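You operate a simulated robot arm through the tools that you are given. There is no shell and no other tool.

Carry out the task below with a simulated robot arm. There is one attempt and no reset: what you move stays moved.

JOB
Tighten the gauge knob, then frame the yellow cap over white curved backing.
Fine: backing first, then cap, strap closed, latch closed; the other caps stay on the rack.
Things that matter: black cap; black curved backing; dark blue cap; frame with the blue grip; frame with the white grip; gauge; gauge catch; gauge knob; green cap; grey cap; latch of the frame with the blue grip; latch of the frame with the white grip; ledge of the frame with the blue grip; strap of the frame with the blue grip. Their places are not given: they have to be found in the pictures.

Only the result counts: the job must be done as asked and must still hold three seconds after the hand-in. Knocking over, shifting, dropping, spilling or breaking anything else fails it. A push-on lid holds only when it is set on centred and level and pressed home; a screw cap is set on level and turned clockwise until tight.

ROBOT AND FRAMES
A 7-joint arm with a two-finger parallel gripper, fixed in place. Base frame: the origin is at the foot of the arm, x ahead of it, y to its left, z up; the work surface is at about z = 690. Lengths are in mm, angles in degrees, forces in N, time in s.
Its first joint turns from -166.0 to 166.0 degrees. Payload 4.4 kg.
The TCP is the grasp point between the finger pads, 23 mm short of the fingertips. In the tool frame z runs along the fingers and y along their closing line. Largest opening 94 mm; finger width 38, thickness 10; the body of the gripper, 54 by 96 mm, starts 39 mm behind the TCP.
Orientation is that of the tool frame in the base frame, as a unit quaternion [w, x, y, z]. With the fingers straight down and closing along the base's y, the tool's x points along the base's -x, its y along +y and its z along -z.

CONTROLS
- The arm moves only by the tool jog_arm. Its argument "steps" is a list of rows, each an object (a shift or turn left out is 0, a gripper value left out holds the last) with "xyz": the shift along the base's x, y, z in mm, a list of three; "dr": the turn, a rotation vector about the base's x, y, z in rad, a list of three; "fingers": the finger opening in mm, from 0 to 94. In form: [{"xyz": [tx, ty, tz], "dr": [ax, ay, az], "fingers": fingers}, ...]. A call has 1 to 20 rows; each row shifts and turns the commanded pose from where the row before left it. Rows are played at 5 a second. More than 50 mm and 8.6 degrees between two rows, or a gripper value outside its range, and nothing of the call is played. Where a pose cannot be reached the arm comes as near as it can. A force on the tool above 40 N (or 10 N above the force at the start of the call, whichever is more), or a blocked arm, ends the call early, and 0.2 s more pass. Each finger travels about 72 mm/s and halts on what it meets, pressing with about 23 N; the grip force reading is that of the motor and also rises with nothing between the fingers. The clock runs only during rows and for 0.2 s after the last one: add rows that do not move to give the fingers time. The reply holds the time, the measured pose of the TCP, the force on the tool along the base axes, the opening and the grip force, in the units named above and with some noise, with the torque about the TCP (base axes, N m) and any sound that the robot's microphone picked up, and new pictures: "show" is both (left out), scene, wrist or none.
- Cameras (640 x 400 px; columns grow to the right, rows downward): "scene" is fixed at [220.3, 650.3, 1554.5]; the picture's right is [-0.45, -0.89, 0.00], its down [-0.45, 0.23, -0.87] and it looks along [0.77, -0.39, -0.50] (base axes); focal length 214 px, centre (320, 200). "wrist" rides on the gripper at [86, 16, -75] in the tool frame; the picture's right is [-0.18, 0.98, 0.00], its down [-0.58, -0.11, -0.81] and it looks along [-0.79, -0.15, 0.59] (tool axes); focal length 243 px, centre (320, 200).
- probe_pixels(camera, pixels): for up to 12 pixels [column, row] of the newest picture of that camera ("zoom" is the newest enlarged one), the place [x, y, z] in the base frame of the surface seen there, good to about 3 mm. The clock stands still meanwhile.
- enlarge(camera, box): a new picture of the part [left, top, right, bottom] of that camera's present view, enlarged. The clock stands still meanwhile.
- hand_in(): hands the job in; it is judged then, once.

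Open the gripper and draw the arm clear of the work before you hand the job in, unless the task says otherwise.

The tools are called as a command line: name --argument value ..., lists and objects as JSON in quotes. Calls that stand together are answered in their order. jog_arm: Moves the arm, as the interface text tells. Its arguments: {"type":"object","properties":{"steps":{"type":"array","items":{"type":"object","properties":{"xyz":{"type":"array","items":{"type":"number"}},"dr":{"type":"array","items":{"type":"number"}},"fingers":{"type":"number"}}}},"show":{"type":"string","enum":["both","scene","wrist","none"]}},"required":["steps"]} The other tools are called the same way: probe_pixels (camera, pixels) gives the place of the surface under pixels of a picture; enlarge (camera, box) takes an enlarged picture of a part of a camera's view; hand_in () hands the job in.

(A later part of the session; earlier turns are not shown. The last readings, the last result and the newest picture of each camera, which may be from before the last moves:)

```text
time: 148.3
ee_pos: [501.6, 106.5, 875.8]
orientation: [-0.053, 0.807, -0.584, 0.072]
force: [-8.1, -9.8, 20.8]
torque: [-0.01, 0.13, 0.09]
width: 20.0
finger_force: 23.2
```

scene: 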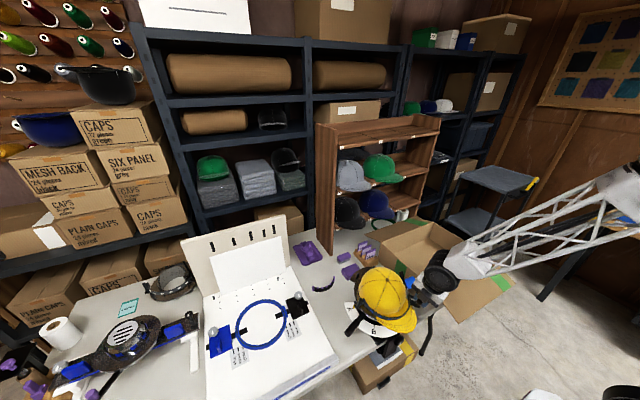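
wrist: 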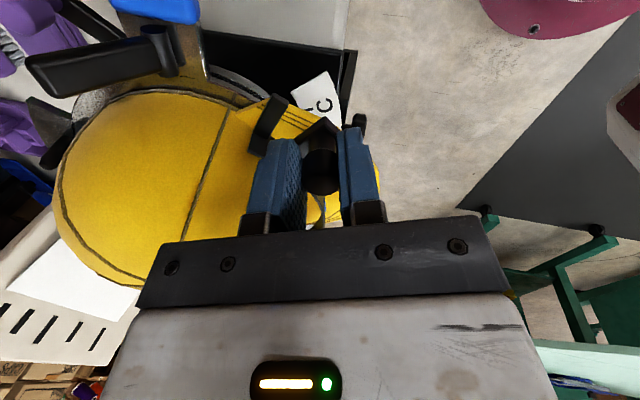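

jog_arm --steps '[{"xyz": [-0.2, -0.2, 0.4]}, {"xyz": [0, 0, 0]}]' --show "both"

enlarge --camera "scene" --box '[350, 270, 410, 325]'

enlarge --camera "wrist" --box '[60, 0, 380, 240]'

```text
time: 148.9
ee_pos: [500.0, 107.3, 877.3]
orientation: [-0.052, 0.806, -0.585, 0.072]
force: [-8.9, -16.0, 9.2]
torque: [-0.59, 0.08, 0.07]
width: 19.7
finger_force: 22.9
```

scene: 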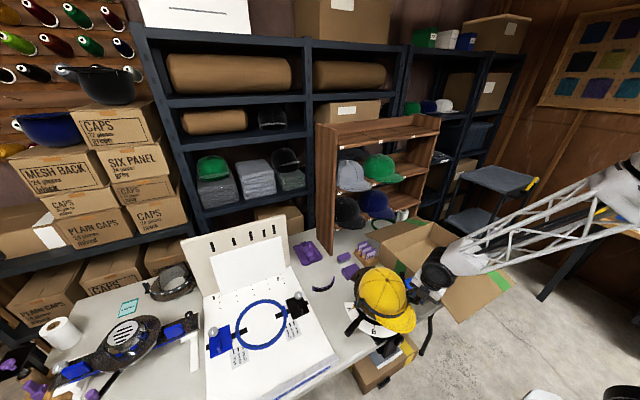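
wrist: 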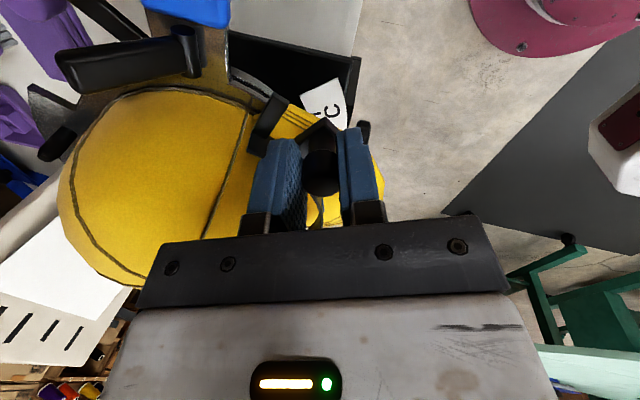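

```text
7.27 times, centred on (380, 298) of scene
```

zoom: 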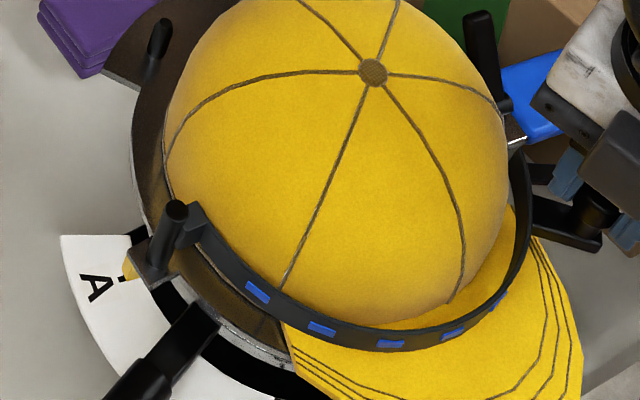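

```text
1.67 times, centred on (220, 120) of wrist
```

zoom: 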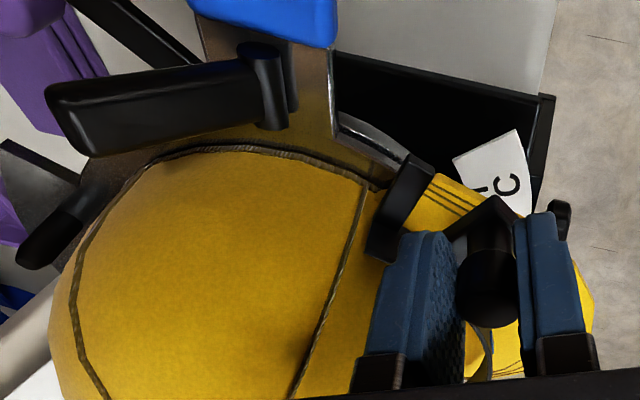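

The strap is almost closed around the crown. I probe the lug and the latch barrel to see how far the end still has to go.

probe_pixels --camera "zoom" --pixels '[[400, 180], [415, 165], [385, 235], [262, 60], [265, 110], [150, 100], [60, 115], [300, 80], [330, 130], [490, 270], [495, 215], [350, 300]]'

```text
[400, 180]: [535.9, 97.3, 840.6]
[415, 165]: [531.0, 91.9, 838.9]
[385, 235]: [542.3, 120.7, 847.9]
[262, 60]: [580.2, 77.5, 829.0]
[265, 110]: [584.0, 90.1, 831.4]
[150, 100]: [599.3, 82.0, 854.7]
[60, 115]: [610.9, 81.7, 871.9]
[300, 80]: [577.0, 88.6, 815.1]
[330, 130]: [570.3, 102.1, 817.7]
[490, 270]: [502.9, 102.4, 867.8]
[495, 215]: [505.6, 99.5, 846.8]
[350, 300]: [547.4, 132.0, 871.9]
```

The lug is at (u≈-50, y≈97, h≈30); a few degrees remain. I continue in 2° steps.

jog_arm --steps '[{"xyz": [6.6, -3.4, 1.2], "dr": [-0.006, 0, 0.0344]}, {"xyz": [0, 0, 0]}]' --show "none"

jog_arm --steps '[{"xyz": [6.7, -3.0, 1.2], "dr": [-0.006, 0, 0.0344]}, {"xyz": [0, 0, 0]}]' --show "scene"

enlarge --camera "scene" --box '[350, 270, 410, 325]'

```text
time: 149.5
ee_pos: [507.9, 104.0, 877.2]
orientation: [-0.052, 0.817, -0.57, 0.072]
force: [-8.9, -13.6, 17.5]
torque: [0.02, 0.24, 0.11]
width: 19.8
finger_force: 23.0
```

```text
time: 150.1
ee_pos: [513.7, 101.0, 877.6]
orientation: [-0.051, 0.827, -0.555, 0.074]
force: [-2.3, -4.3, 4.1]
torque: [-0.13, 0.08, 0.03]
width: 20.0
finger_force: 22.6
```

scene: 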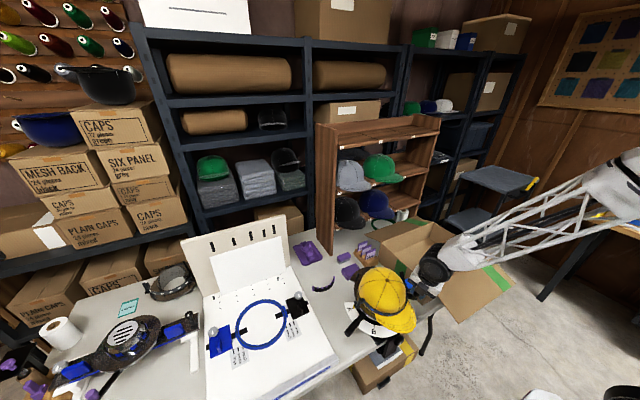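

```text
7.27 times, centred on (380, 298) of scene
```

zoom: 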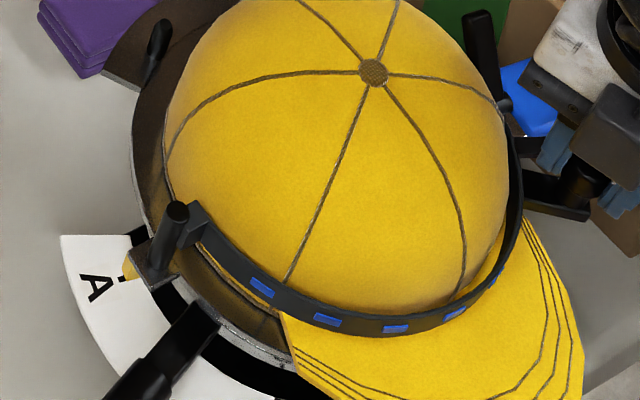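

The strap now hugs the crown with small forces. I continue in 2° steps until it meets its stop.

jog_arm --steps '[{"xyz": [6.9, -2.7, 1.2], "dr": [-0.006, 0, 0.0344]}, {"xyz": [0, 0, 0]}]' --show "none"

jog_arm --steps '[{"xyz": [7.0, -2.4, 1.2], "dr": [-0.006, 0, 0.0344]}, {"xyz": [0, 0, 0]}]' --show "both"

enlarge --camera "scene" --box '[350, 270, 410, 325]'

enlarge --camera "wrist" --box '[60, 0, 380, 240]'

```text
time: 150.7
ee_pos: [520.2, 99.3, 879.2]
orientation: [-0.048, 0.836, -0.541, 0.073]
force: [-32.0, -13.9, 14.0]
torque: [0.03, 0.77, 0.24]
width: 20.2
finger_force: 23.1
```

```text
time: 151.0
ee_pos: [519.8, 98.4, 878.1]
orientation: [-0.046, 0.839, -0.537, 0.073]
force: [-15.1, 0.6, 5.0]
torque: [0.0, 0.29, 0.06]
width: 20.3
finger_force: 13.8
stopped in row 1: the force on the tool passed its limit at 51 N (the readings are from after the stop); the commanded pose is now the measured one
```

scene: 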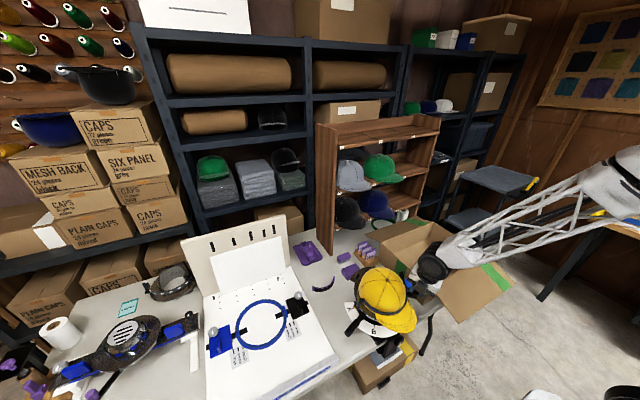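
wrist: 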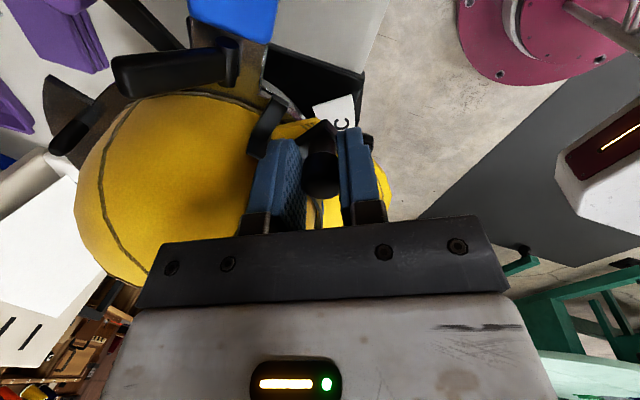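

```text
7.27 times, centred on (380, 298) of scene
```

zoom: 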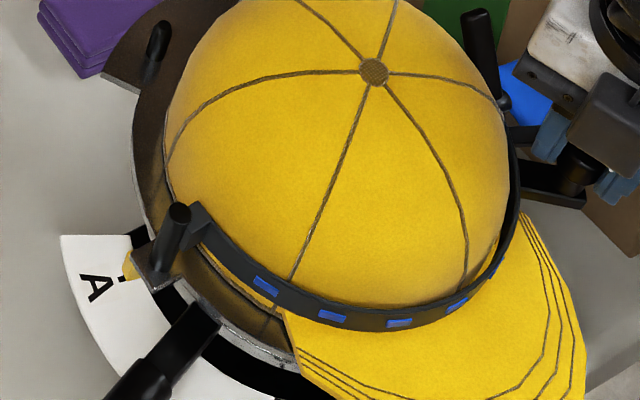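

```text
1.67 times, centred on (220, 120) of wrist
```

zoom: 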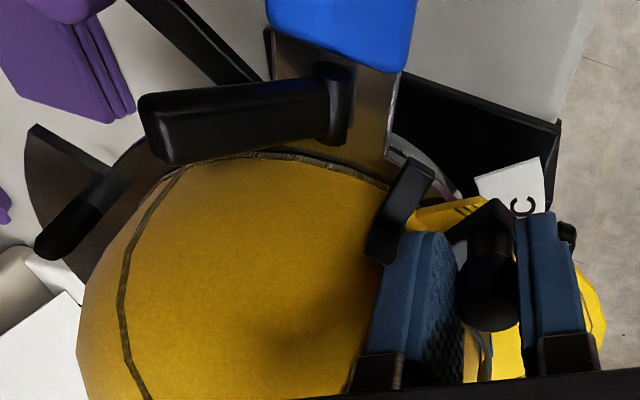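

The strap has met its stop snugly around the cap (swing ≈114°). I release the knob with a small opening (26 mm) and lift straight up along the frame axis, checking that the strap stays.

jog_arm --steps '[{"fingers": 22}, {"fingers": 26}, {"fingers": 26}, {"xyz": [-1.7, 0, 9.8]}, {"xyz": [-3.5, 0, 19.7]}, {"xyz": [-5, 0, 29]}, {"xyz": [-5, 0, 29]}, {"xyz": [0, 0, 0]}]' --show "both"

enlarge --camera "scene" --box '[350, 270, 410, 325]'

enlarge --camera "wrist" --box '[60, 0, 380, 240]'

```text
time: 152.8
ee_pos: [505.4, 101.0, 966.8]
orientation: [-0.047, 0.839, -0.537, 0.073]
force: [0.0, 0.2, 0.2]
torque: [0.0, 0.02, -0.03]
width: 25.7
finger_force: 0.1
```

scene: 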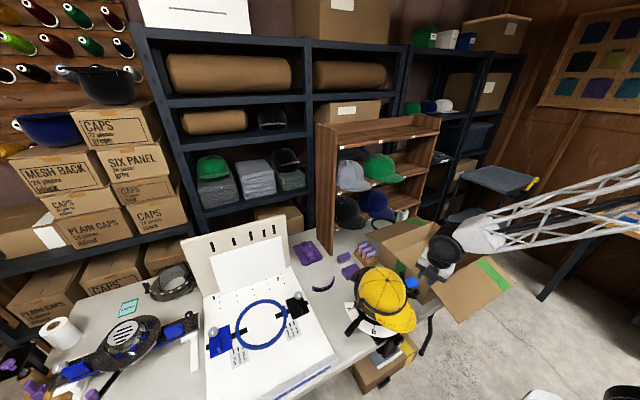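
wrist: 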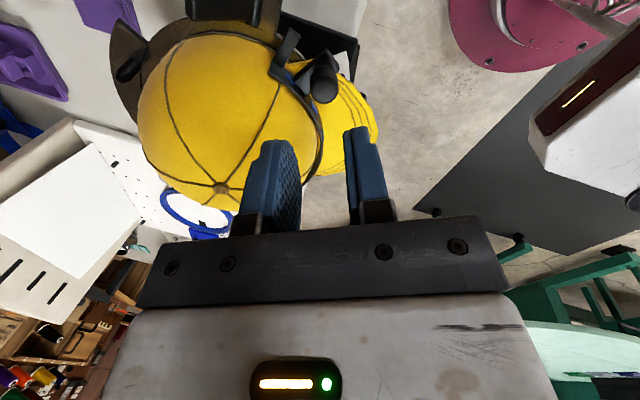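

```text
7.27 times, centred on (380, 298) of scene
```

zoom: 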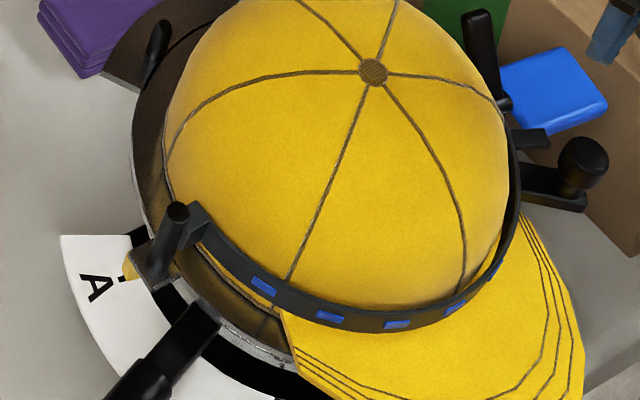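

```text
1.67 times, centred on (220, 120) of wrist
```

zoom: 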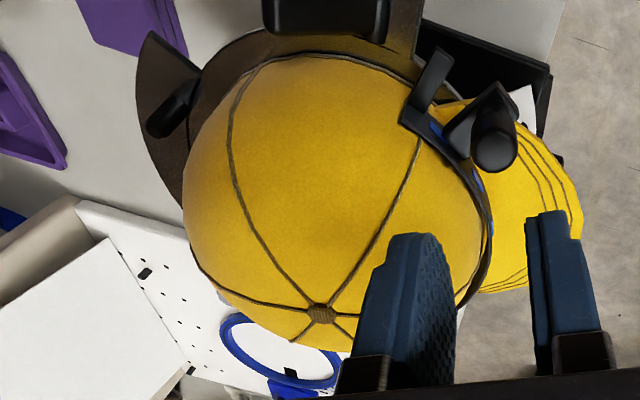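

The strap stays closed after release. Next the latch lever: I rotate the tool back to the natural yaw, go up and over to behind the lever (≈(640,79)), keeping clear of the cap.

jog_arm --steps '[{"dr": [0.0251, 0, -0.1424], "xyz": [0, -2, 15], "fingers": 10}, {"dr": [0.0251, 0, -0.1424], "xyz": [0, -2, 15], "fingers": 0}, {"dr": [0.0251, 0, -0.1424], "xyz": [0, -2, 10]}, {"dr": [0.0251, 0, -0.1424], "xyz": [10, -2, 0]}, {"dr": [0.0251, 0, -0.1424], "xyz": [10, -2, 0]}, {"dr": [0.0251, 0, -0.1424], "xyz": [10, -2, 0]}, {"dr": [0.0251, 0, -0.1424], "xyz": [10, -2, 0]}, {"dr": [0.0251, 0, -0.1424], "xyz": [10, -2, 0]}, {"dr": [0.0251, 0, -0.1424], "xyz": [10, -2, 0]}, {"dr": [0.0251, 0, -0.1424], "xyz": [10, -2, 0]}, {"dr": [0.0251, 0, -0.1424], "xyz": [5, -2, 0]}, {"dr": [0.0251, 0, -0.1424]}, {"dr": [0.0251, 0, -0.1424]}, {"dr": [0.0251, 0, -0.1424]}, {"dr": [0, 0.0873, 0]}, {"dr": [0, 0.0872, 0]}, {"dr": [0, 0, 0]}]' --show "both"

enlarge --camera "wrist" --box '[200, 20, 440, 220]'

```text
time: 156.4
ee_pos: [581.1, 75.2, 1007.4]
orientation: [0.001, 0.011, 1.0, -0.001]
force: [-0.3, -0.6, 0.4]
torque: [-0.03, 0.01, 0.02]
width: 0.2
finger_force: 23.0
```

scene: 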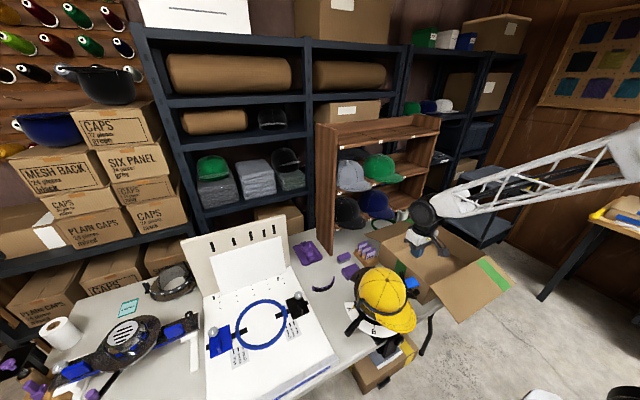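
wrist: 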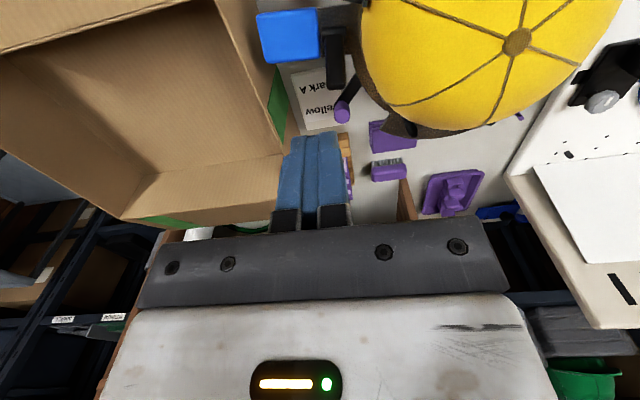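

```text
2.00 times, centred on (320, 120) of wrist
```

zoom: 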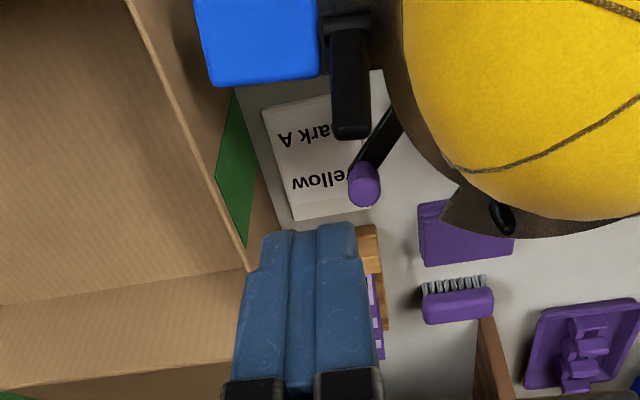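

I notice a card on the table reading something like "yellow … mark A" (wrist ~(315,95)). I zoom in to read it.

enlarge --camera "wrist" --box '[280, 50, 350, 140]'

enlarge --camera "scene" --box '[340, 285, 400, 345]'

enlarge --camera "scene" --box '[350, 235, 410, 280]'

```text
4.44 times, centred on (315, 95) of wrist
```

zoom: 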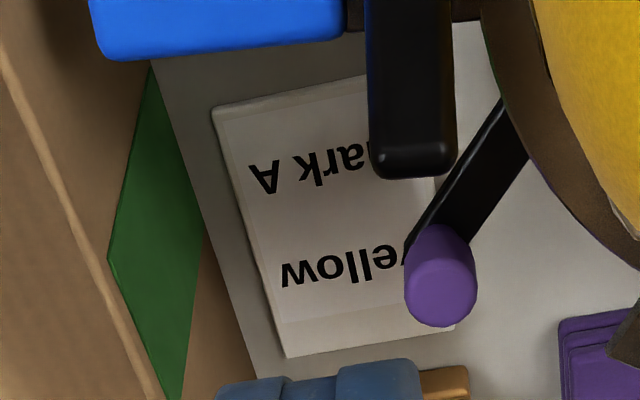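

```text
6.67 times, centred on (370, 315) of scene
```

zoom: 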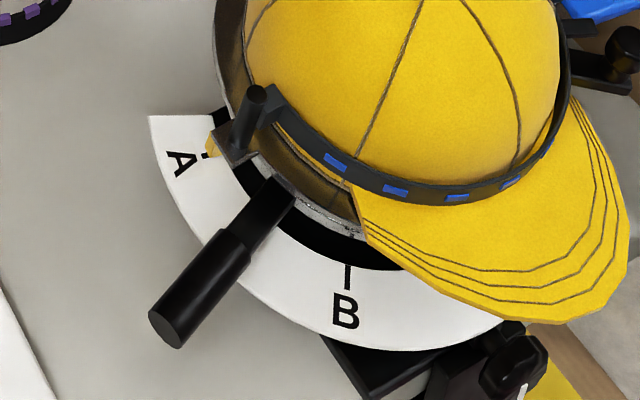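

```text
8.89 times, centred on (380, 258) of scene
```

zoom: 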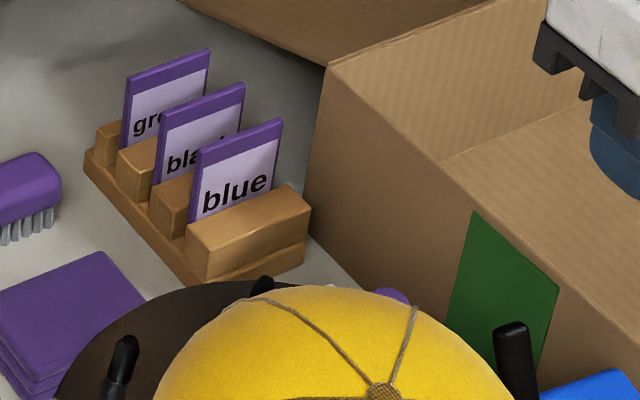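

The card says "yellow – mark A", and the gauge's yellow pointer is indeed at mark A, so the setting is right. Now I probe the latch lever precisely from here.

probe_pixels --camera "wrist" --pixels '[[337, 85], [337, 70], [335, 50], [334, 35], [328, 60], [343, 60], [345, 20], [330, 20], [350, 90], [340, 105], [343, 112], [290, 40]]'

enlarge --camera "scene" --box '[390, 265, 430, 305]'

probe_pixels --camera "zoom" --pixels '[[180, 60], [190, 120], [200, 170], [240, 205], [250, 200], [340, 240], [300, 270], [230, 240], [220, 195]]'

```text
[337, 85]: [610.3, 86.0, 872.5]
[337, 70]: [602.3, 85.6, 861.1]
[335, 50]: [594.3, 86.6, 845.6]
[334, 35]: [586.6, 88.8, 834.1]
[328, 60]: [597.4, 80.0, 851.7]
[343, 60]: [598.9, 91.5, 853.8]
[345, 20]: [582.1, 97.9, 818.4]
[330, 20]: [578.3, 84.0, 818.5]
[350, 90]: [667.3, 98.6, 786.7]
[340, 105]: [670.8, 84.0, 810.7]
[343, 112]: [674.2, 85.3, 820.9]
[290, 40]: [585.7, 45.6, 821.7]
```

```text
10.00 times, centred on (410, 285) of scene
```

zoom: 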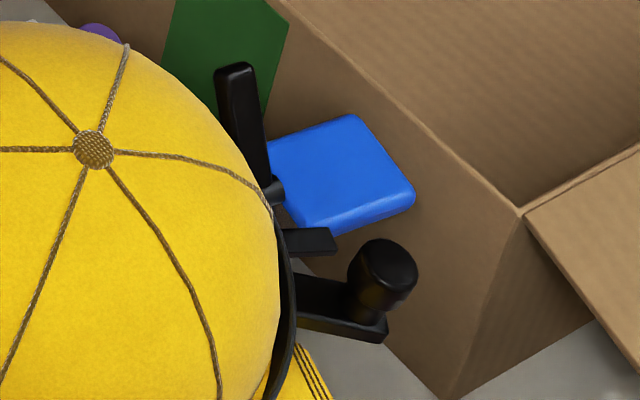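

```text
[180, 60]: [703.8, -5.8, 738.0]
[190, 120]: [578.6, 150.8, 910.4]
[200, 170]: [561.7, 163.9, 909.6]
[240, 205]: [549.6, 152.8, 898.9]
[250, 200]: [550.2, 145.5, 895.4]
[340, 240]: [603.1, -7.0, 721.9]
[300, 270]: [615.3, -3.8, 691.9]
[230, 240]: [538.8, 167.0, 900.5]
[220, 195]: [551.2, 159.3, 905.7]
```

The lever runs from its pivot ≈(580,86,820) to its tip ≈(611,86,874). With closed fingers I go behind it (TCP (642,83)), lower to tip z≈855, avoiding the purple-knob rod at x≈672.

jog_arm --steps '[{"xyz": [30, 4, 0]}, {"xyz": [31, 4, 0]}, {"xyz": [0, 0, -45]}, {"xyz": [0, 0, -45]}, {"xyz": [0, 0, -28]}, {"xyz": [0, 0, 0]}]' --show "both"

enlarge --camera "wrist" --box '[200, 20, 440, 220]'

```text
time: 157.8
ee_pos: [641.8, 82.4, 886.7]
orientation: [0.0, 0.01, 1.0, 0.0]
force: [-0.2, -0.3, 0.8]
torque: [-0.01, -0.02, 0.01]
width: 0.0
finger_force: 23.3
```

scene: 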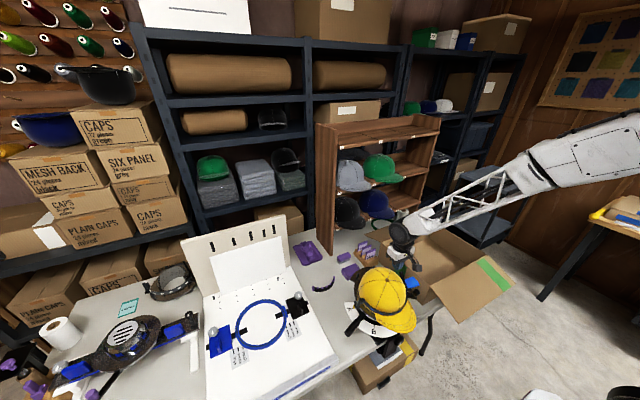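
wrist: 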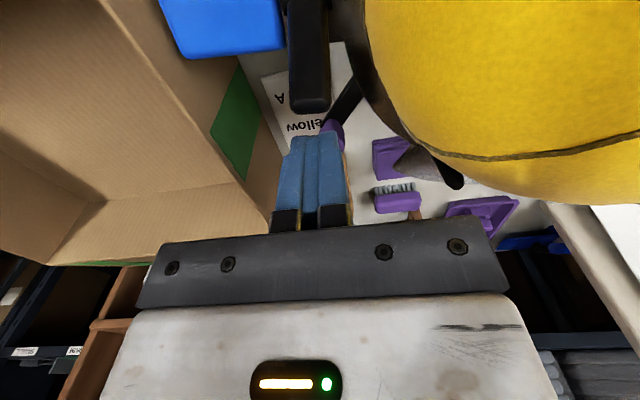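

```text
2.00 times, centred on (320, 120) of wrist
```

zoom: 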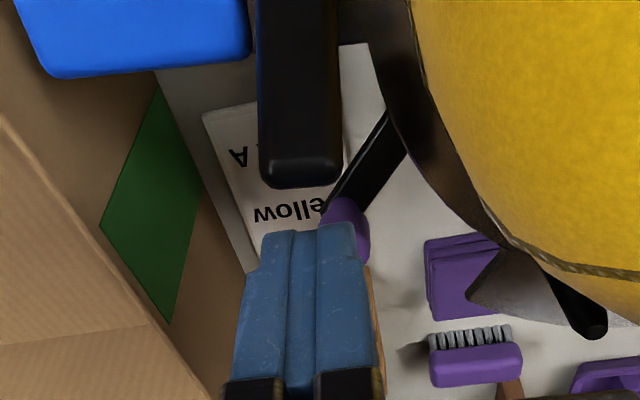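

The closed fingertips are right behind the lever. I lower 8 mm and push toward -x in small steps, watching force and sound.

jog_arm --steps '[{"xyz": [0, 2, -8]}, {"xyz": [-10, 0, 0]}, {"xyz": [-10, 0, 0]}, {"xyz": [0, 0, 0]}]' --show "wrist"

enlarge --camera "wrist" --box '[200, 20, 440, 220]'

```text
time: 158.8
ee_pos: [620.5, 85.2, 879.8]
orientation: [0.0, 0.01, 1.0, 0.001]
force: [-0.1, 0.7, 0.0]
torque: [0.02, 0.01, 0.03]
width: 0.0
finger_force: 22.6
```

wrist: 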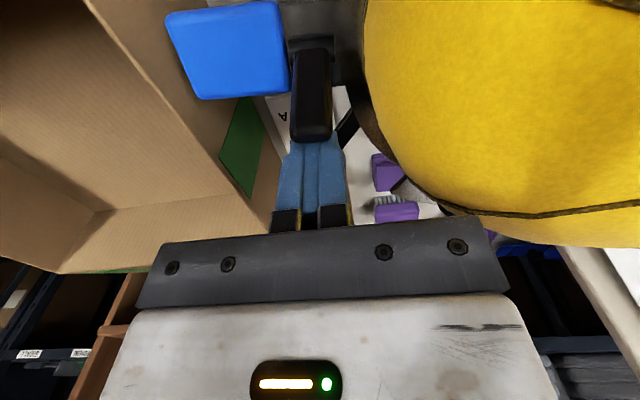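

```text
2.00 times, centred on (320, 120) of wrist
```

zoom: 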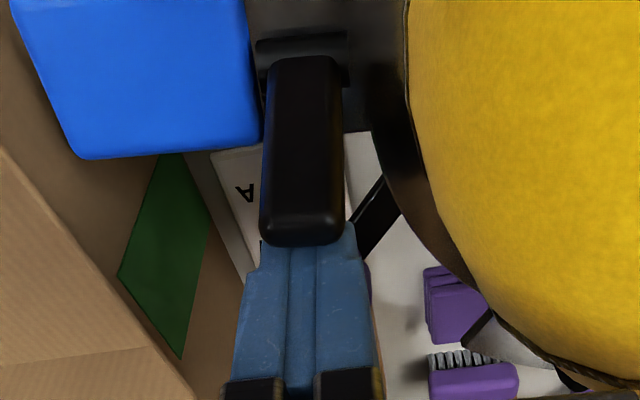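

The lever is right in front of the fingertips. I continue pushing in 6–8 mm steps.

jog_arm --steps '[{"xyz": [-7, 0, 0]}, {"xyz": [-7, 0, 0]}, {"xyz": [0, 0, 0]}]' --show "wrist"

enlarge --camera "wrist" --box '[200, 20, 440, 220]'

```text
time: 159.6
ee_pos: [608.4, 84.7, 880.3]
orientation: [0.001, 0.011, 1.0, 0.0]
force: [0.5, 0.1, 1.0]
torque: [0.01, 0.0, -0.01]
width: 0.1
finger_force: 23.0
```

wrist: 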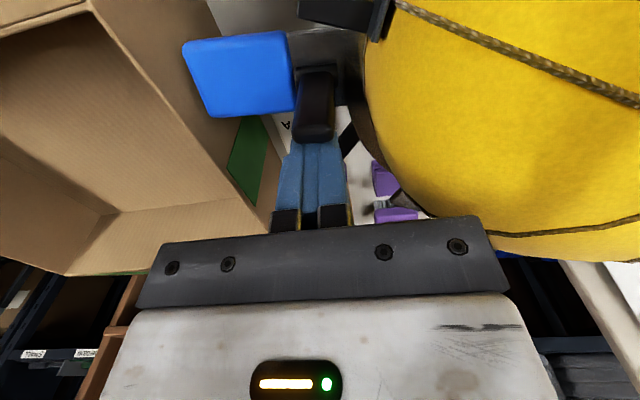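

```text
2.00 times, centred on (320, 120) of wrist
```

zoom: 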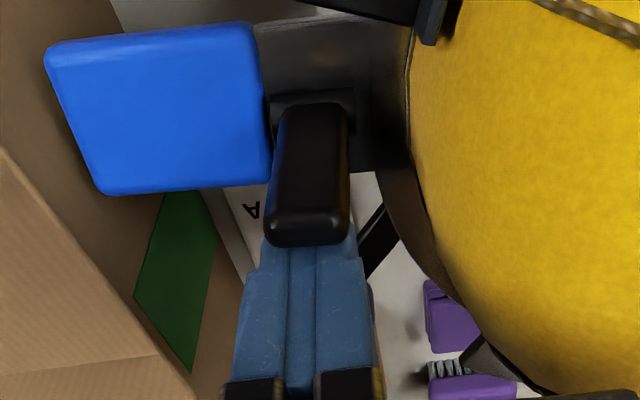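

The lever is rotating with little resistance. I keep pushing.

jog_arm --steps '[{"xyz": [-8, 0, 0]}, {"xyz": [-8, 0, 0]}, {"xyz": [0, 0, 0]}]' --show "wrist"

enlarge --camera "wrist" --box '[200, 0, 440, 200]'

enlarge --camera "scene" --box '[390, 260, 430, 300]'

```text
time: 160.4
ee_pos: [593.0, 85.2, 880.9]
orientation: [0.001, 0.01, 1.0, -0.001]
force: [-0.5, -0.2, 0.9]
torque: [0.0, 0.01, 0.0]
width: 0.0
finger_force: 23.0
```

wrist: 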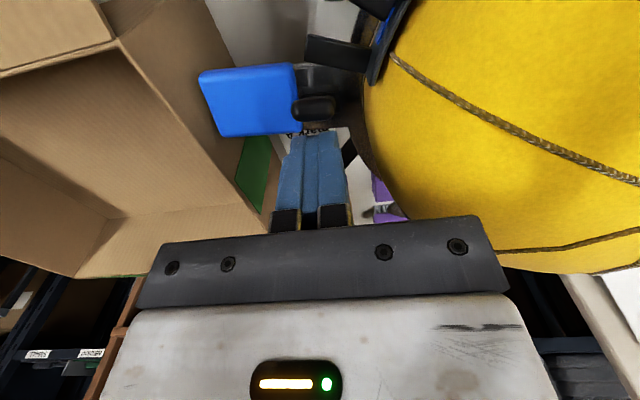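

```text
2.00 times, centred on (320, 100) of wrist
```

zoom: 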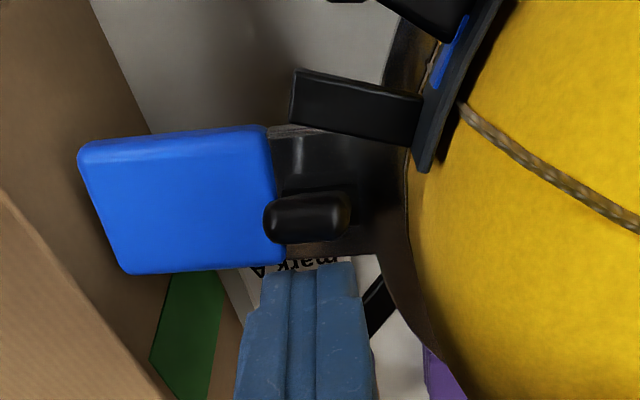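

```text
10.00 times, centred on (410, 280) of scene
```

zoom: 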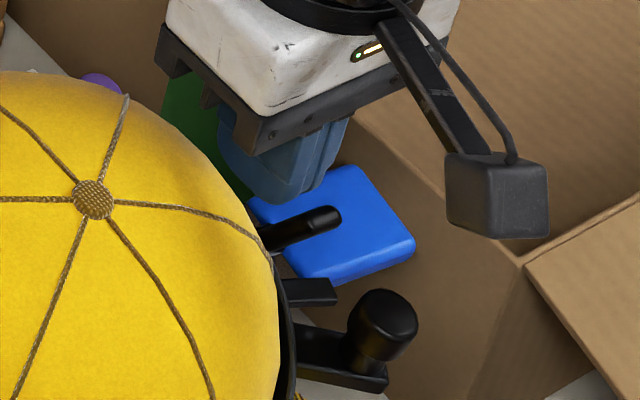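

The lever has flipped forward (~55°) by itself and now points toward the robot, above the lug. I lower the fingertips and push it further forward/down to close it onto the lug.

jog_arm --steps '[{"xyz": [0, -4, -7]}, {"xyz": [-10, 0, 0]}, {"xyz": [-8, 0, 0]}, {"xyz": [0, 0, 0]}]' --show "wrist"

enlarge --camera "wrist" --box '[200, 20, 440, 220]'

enlarge --camera "scene" --box '[390, 260, 430, 300]'

```text
time: 161.4
ee_pos: [575.5, 81.5, 874.9]
orientation: [0.001, 0.01, 1.0, -0.001]
force: [9.4, 0.7, 6.5]
torque: [0.0, -0.1, -0.05]
width: 0.0
finger_force: 22.8
```

wrist: 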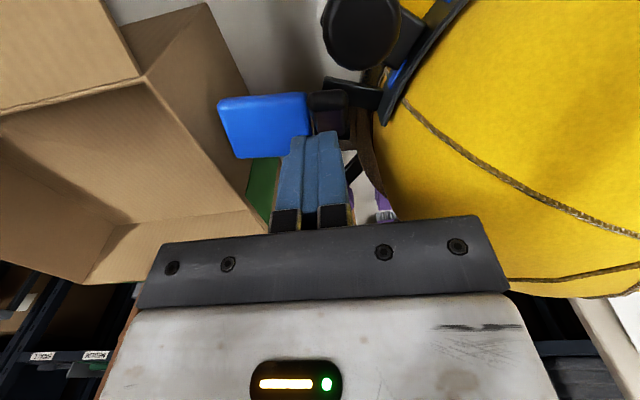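

```text
2.00 times, centred on (320, 120) of wrist
```

zoom: 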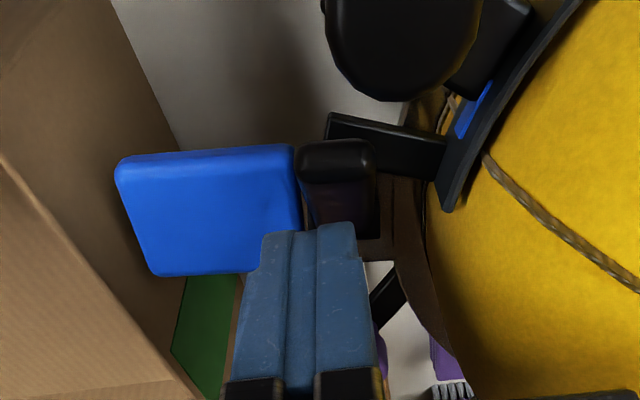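

```text
10.00 times, centred on (410, 280) of scene
```

zoom: 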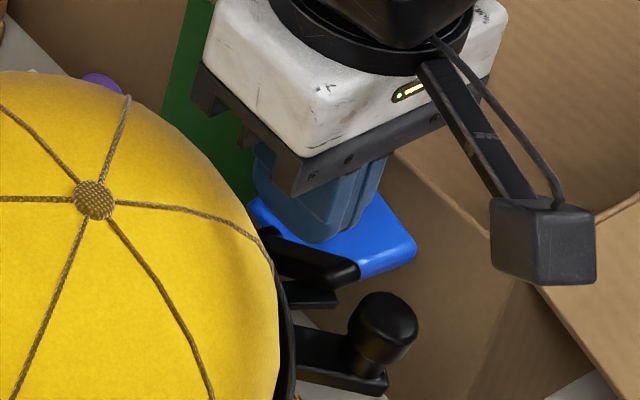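

The lever is now ~70° forward, over the lug, with ~11 N resistance. I push a little more down and forward.

jog_arm --steps '[{"xyz": [-3, 0, -2]}, {"xyz": [0, 0, 0]}]' --show "none"

jog_arm --steps '[{"xyz": [-3, 0, -3]}, {"xyz": [0, 0, 0]}]' --show "wrist"

enlarge --camera "scene" --box '[390, 260, 430, 300]'

enlarge --camera "wrist" --box '[200, 20, 440, 220]'

```text
time: 162.0
ee_pos: [572.6, 82.9, 872.1]
orientation: [0.001, 0.01, 1.0, 0.0]
force: [21.9, -4.7, 15.9]
torque: [-0.06, -0.24, 0.02]
width: 0.0
finger_force: 22.7
```

```text
time: 162.4
ee_pos: [574.8, 83.3, 874.8]
orientation: [0.006, 0.011, 1.0, 0.001]
force: [28.8, -25.0, 71.7]
torque: [-0.65, 0.44, 0.3]
width: 0.0
finger_force: 23.0
stopped in row 2: the force on the tool passed its limit at 43 N (the readings are from after the stop); the commanded pose is now the measured one
```

wrist: 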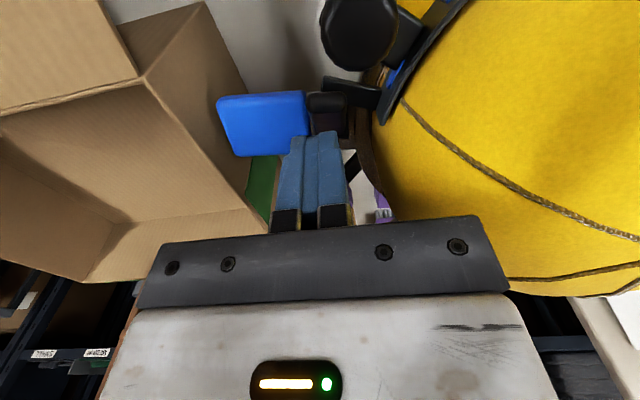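

```text
10.00 times, centred on (410, 280) of scene
```

zoom: 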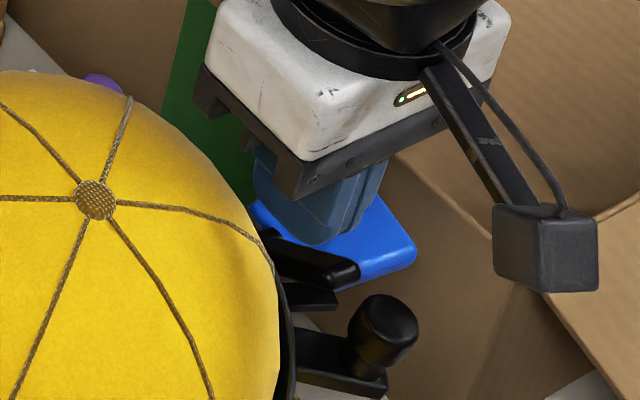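

```text
2.00 times, centred on (320, 120) of wrist
```

zoom: 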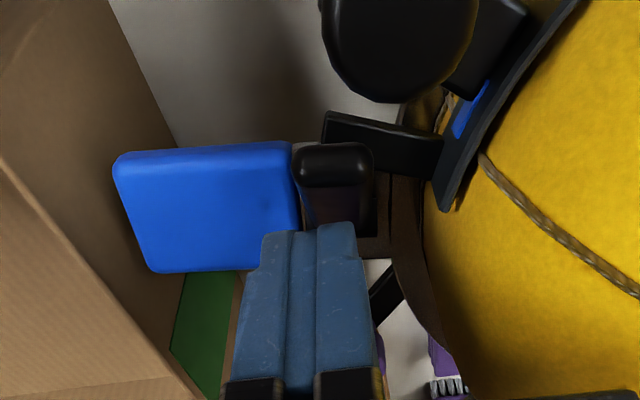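

Hard stop reached (force spike). I immediately relieve by raising and backing off, then inspect.

jog_arm --steps '[{"xyz": [2, 0, 4]}, {"xyz": [3, 0, 10]}, {"xyz": [10, 0, 20]}, {"xyz": [0, 0, 40]}, {"xyz": [0, 0, 0]}]' --show "both"

enlarge --camera "scene" --box '[390, 260, 430, 300]'

enlarge --camera "wrist" --box '[200, 0, 440, 180]'

```text
time: 163.7
ee_pos: [584.5, 83.1, 946.9]
orientation: [0.003, 0.011, 1.0, 0.0]
force: [0.0, 0.1, -0.2]
torque: [0.01, 0.0, -0.03]
width: 0.2
finger_force: 22.8
```

scene: 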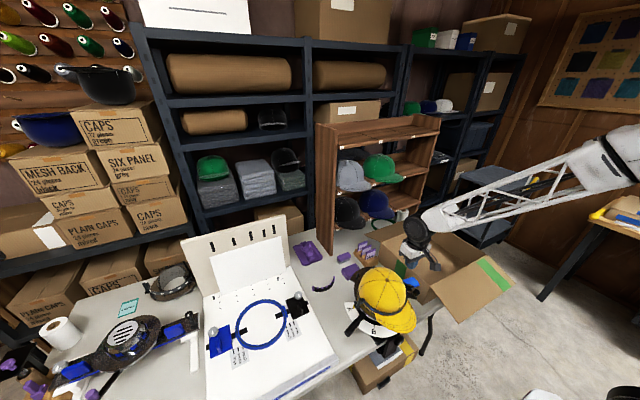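
wrist: 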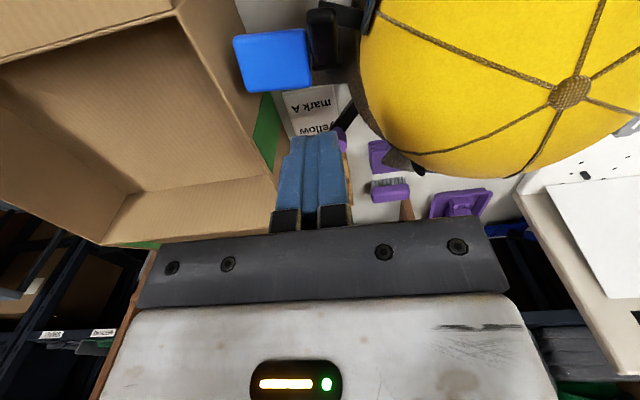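

```text
10.00 times, centred on (410, 280) of scene
```

zoom: 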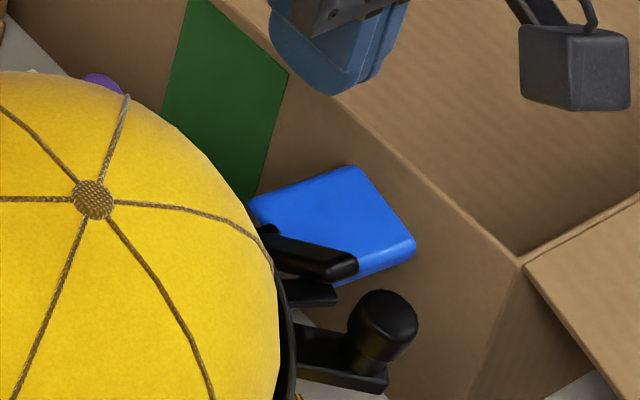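

```text
2.22 times, centred on (320, 90) of wrist
```

zoom: 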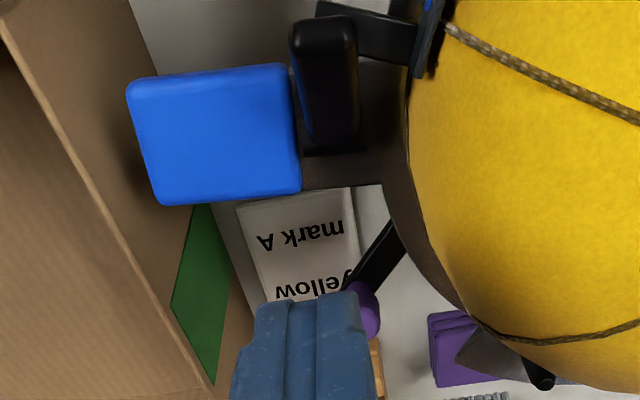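

The lever stays down over the lug. I compare with the white-grip frame's closed latch and check the overall state.

enlarge --camera "scene" --box '[140, 262, 180, 302]'

enlarge --camera "scene" --box '[345, 265, 425, 345]'

probe_pixels --camera "wrist" --pixels '[[322, 15], [324, 30], [324, 50], [326, 60], [340, 20], [350, 18], [312, 20], [335, 12]]'

```text
10.00 times, centred on (160, 282) of scene
```

zoom: 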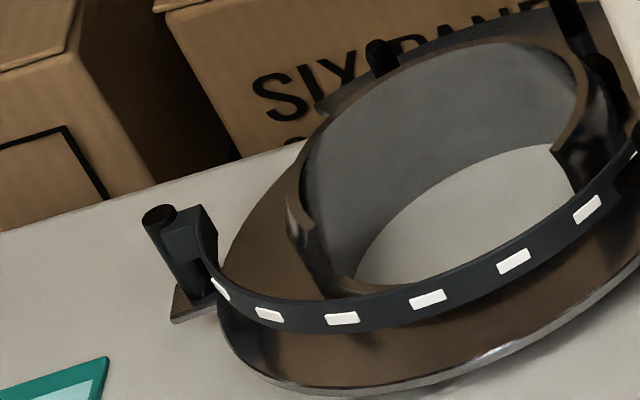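

```text
5.00 times, centred on (385, 305) of scene
```

zoom: 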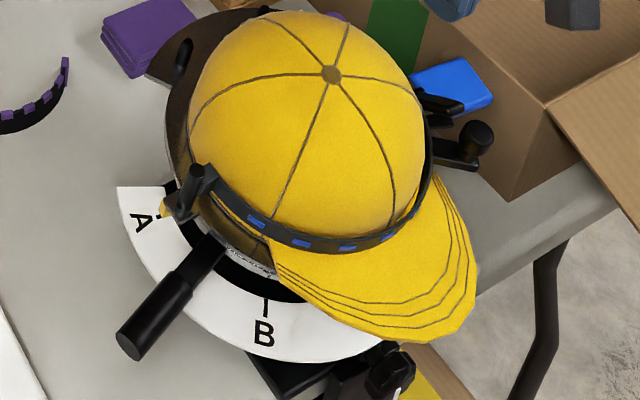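

```text
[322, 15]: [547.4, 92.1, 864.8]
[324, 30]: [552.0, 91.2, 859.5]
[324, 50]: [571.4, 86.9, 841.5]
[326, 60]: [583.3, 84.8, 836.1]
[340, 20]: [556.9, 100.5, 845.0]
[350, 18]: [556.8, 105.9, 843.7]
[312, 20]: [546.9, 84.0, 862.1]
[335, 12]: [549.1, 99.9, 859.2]
```

By the probes, the lever lies at about 45° forward, resting on the lug. I take a side view from the -y side to judge whether it's fully closed.

jog_arm --steps '[{"dr": [0, 0, 0.1428], "xyz": [-3, -3, 0]}, {"dr": [0, 0, 0.1428], "xyz": [-3, -3, 0]}, {"dr": [0, 0, 0.1428], "xyz": [-3, -3, 0]}, {"dr": [0, 0, 0.1428], "xyz": [-3, -3, 0]}, {"dr": [0, 0, 0.1428], "xyz": [-3, -3, 0]}, {"dr": [0, 0, 0.1428], "xyz": [-3, -3, 0]}, {"dr": [0, 0, 0.1428], "xyz": [-3, -3, 0]}, {"dr": [0, 0, 0.1428], "xyz": [0, -3, 0]}, {"dr": [0, 0, 0.1428], "xyz": [0, -3, 0]}, {"dr": [0, 0, 0.1428], "xyz": [0, -3, 0]}, {"dr": [0, 0, 0.1428], "xyz": [0, -3, 0]}, {"dr": [0, 0, 0]}]' --show "wrist"

enlarge --camera "wrist" --box '[220, 20, 440, 200]'

```text
time: 166.2
ee_pos: [564.7, 48.3, 944.9]
orientation: [0.001, -0.7, 0.714, 0.002]
force: [-1.4, 0.0, 0.3]
torque: [-0.02, 0.02, 0.0]
width: 0.2
finger_force: 22.7
```

wrist: 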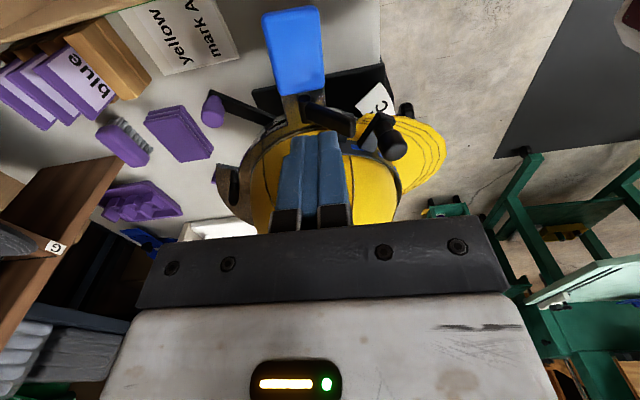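

```text
2.22 times, centred on (330, 110) of wrist
```

zoom: 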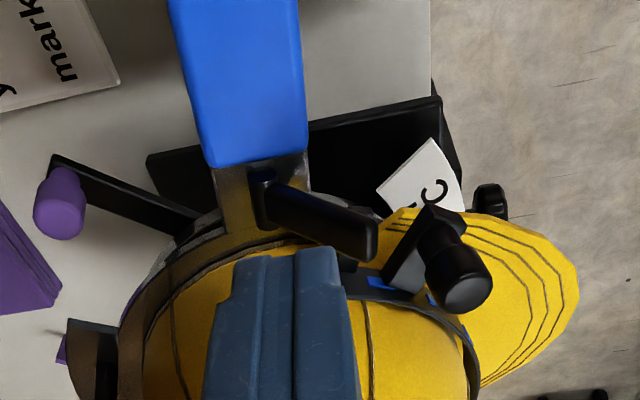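

I move to a lower side vantage (over the open box) so the lever shows in the gap right of the fingers.

jog_arm --steps '[{"xyz": [38, -25, 0]}, {"xyz": [37, -25, 0]}, {"xyz": [0, -20, -20]}, {"xyz": [0, 0, -25]}, {"xyz": [0, 0, 0]}]' --show "wrist"

enlarge --camera "wrist" --box '[320, 80, 520, 240]'

```text
time: 167.4
ee_pos: [639.6, -19.9, 899.0]
orientation: [0.002, -0.7, 0.715, 0.001]
force: [-0.4, 0.3, 0.6]
torque: [-0.01, -0.02, 0.01]
width: 0.1
finger_force: 23.4
```

wrist: 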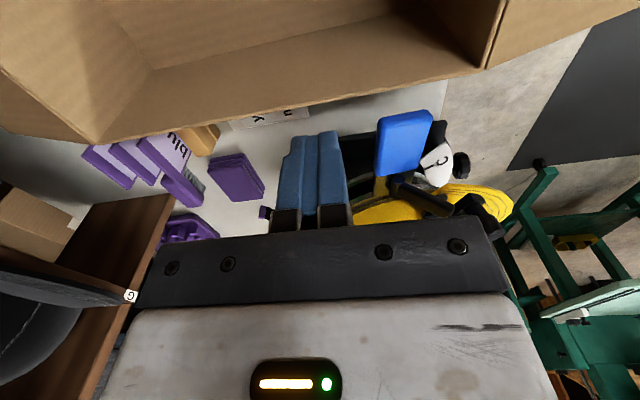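

```text
2.50 times, centred on (420, 160) of wrist
```

zoom: 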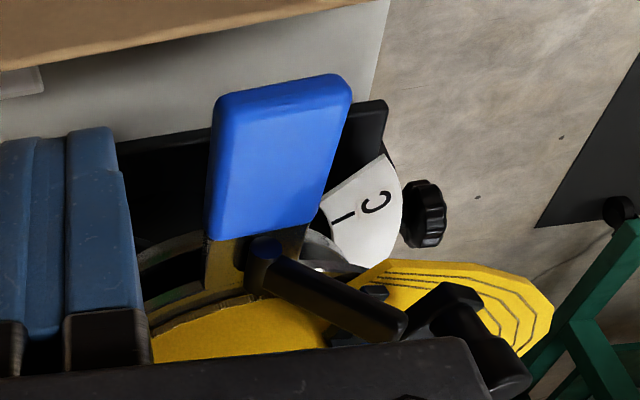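

The lever lies ~50° forward with the lug under it. To know what "closed" looks like, I check the white-grip frame's latch; first I locate it.

probe_pixels --camera "scene" --pixels '[[175, 285], [154, 277], [196, 266], [196, 272], [199, 278], [185, 265], [170, 262], [165, 290]]'

enlarge --camera "scene" --box '[180, 250, 210, 290]'

```text
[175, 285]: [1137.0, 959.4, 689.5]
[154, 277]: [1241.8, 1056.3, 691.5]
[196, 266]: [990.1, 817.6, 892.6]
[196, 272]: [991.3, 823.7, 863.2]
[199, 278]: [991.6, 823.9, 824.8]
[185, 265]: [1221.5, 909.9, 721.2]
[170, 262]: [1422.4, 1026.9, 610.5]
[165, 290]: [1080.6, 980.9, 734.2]
```

```text
10.00 times, centred on (195, 270) of scene
```

zoom: 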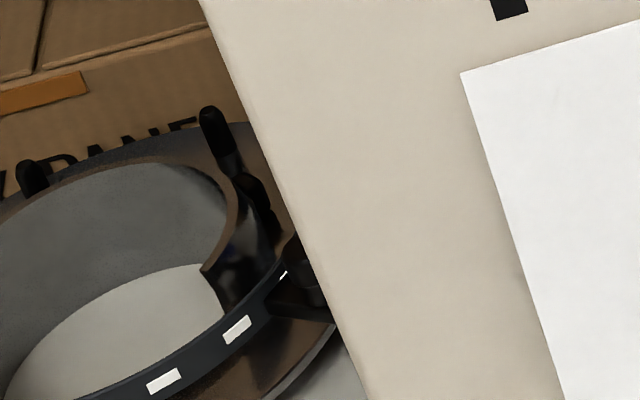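

probe_pixels --camera "scene" --pixels '[[186, 241], [230, 228], [282, 214], [188, 262], [150, 285], [162, 265], [180, 255], [205, 300]]'

```text
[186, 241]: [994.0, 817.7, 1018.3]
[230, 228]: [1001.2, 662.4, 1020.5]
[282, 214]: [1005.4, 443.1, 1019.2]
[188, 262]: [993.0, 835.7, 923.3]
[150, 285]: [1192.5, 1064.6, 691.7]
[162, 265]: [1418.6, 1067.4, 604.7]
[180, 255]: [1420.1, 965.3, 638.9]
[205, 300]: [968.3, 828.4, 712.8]
```

The lever has stopped on the lug at ~45°. I want a close look from the robot side to see how lug and lever relate.

jog_arm --steps '[{"xyz": [0, 0, 40]}, {"xyz": [-45, 0, 10]}, {"xyz": [-45, 0, 0], "dr": [0, 0, -0.1428]}, {"xyz": [-45, 0, 0], "dr": [0, 0, -0.1428]}, {"xyz": [-45, 0, 0], "dr": [0, 0, -0.1428]}, {"xyz": [-10, 20, 0], "dr": [0, 0, -0.1428]}, {"xyz": [0, 30, 0], "dr": [0, 0, -0.1428]}, {"xyz": [0, 30, 0], "dr": [0, 0, -0.1428]}, {"xyz": [0, 30, 0], "dr": [0, 0, -0.1428]}, {"xyz": [0, 20, 0], "dr": [0, 0, -0.1428]}, {"xyz": [0, 0, -20], "dr": [0, 0, -0.1428]}, {"xyz": [0, 0, -20], "dr": [0, 0, -0.1428]}, {"xyz": [0, 0, 0], "dr": [0, 0, -0.1428]}, {"xyz": [0, 0, 0]}]' --show "wrist"

enlarge --camera "wrist" --box '[240, 60, 400, 200]'

```text
time: 170.4
ee_pos: [450.5, 108.0, 910.1]
orientation: [0.003, 0.01, 1.0, -0.001]
force: [0.1, -0.5, -0.8]
torque: [-0.02, 0.0, -0.03]
width: 0.0
finger_force: 23.0
```

wrist: 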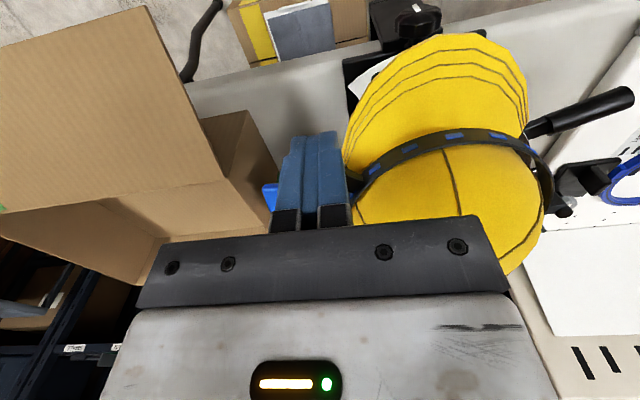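

```text
2.86 times, centred on (320, 130) of wrist
```

zoom: 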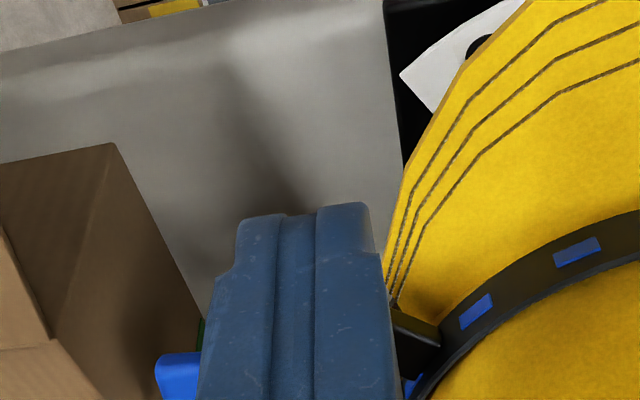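

The closed fingers hide it; I open them to look between.

jog_arm --steps '[{"fingers": 50, "xyz": [0, 0, 10]}, {"fingers": 94}, {"fingers": 94}, {"fingers": 94}]' --show "wrist"

enlarge --camera "wrist" --box '[250, 130, 390, 230]'

```text
time: 171.4
ee_pos: [449.2, 109.6, 920.9]
orientation: [0.002, 0.011, 1.0, -0.001]
force: [0.4, 0.7, 0.3]
torque: [0.03, -0.04, 0.0]
width: 94.2
finger_force: 0.0
```

wrist: 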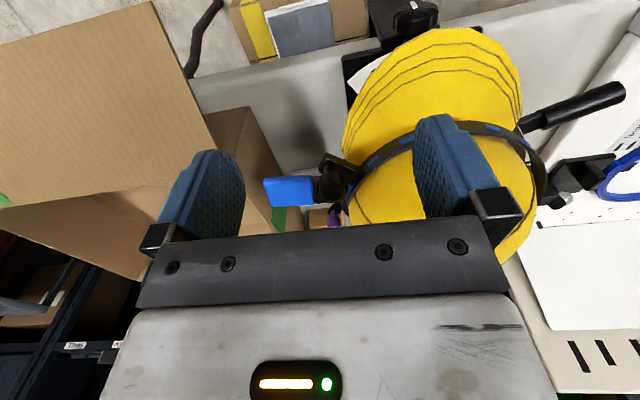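

```text
4.00 times, centred on (320, 180) of wrist
```

zoom: 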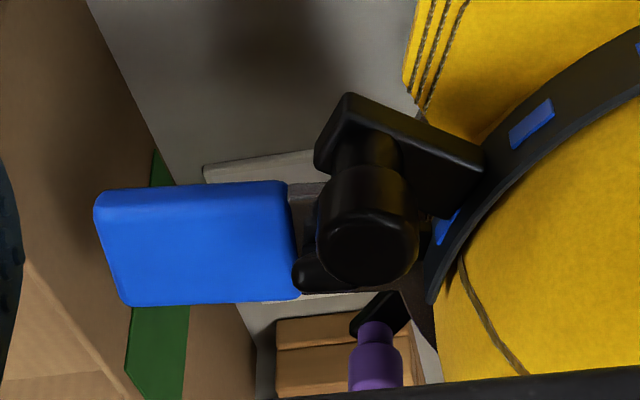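

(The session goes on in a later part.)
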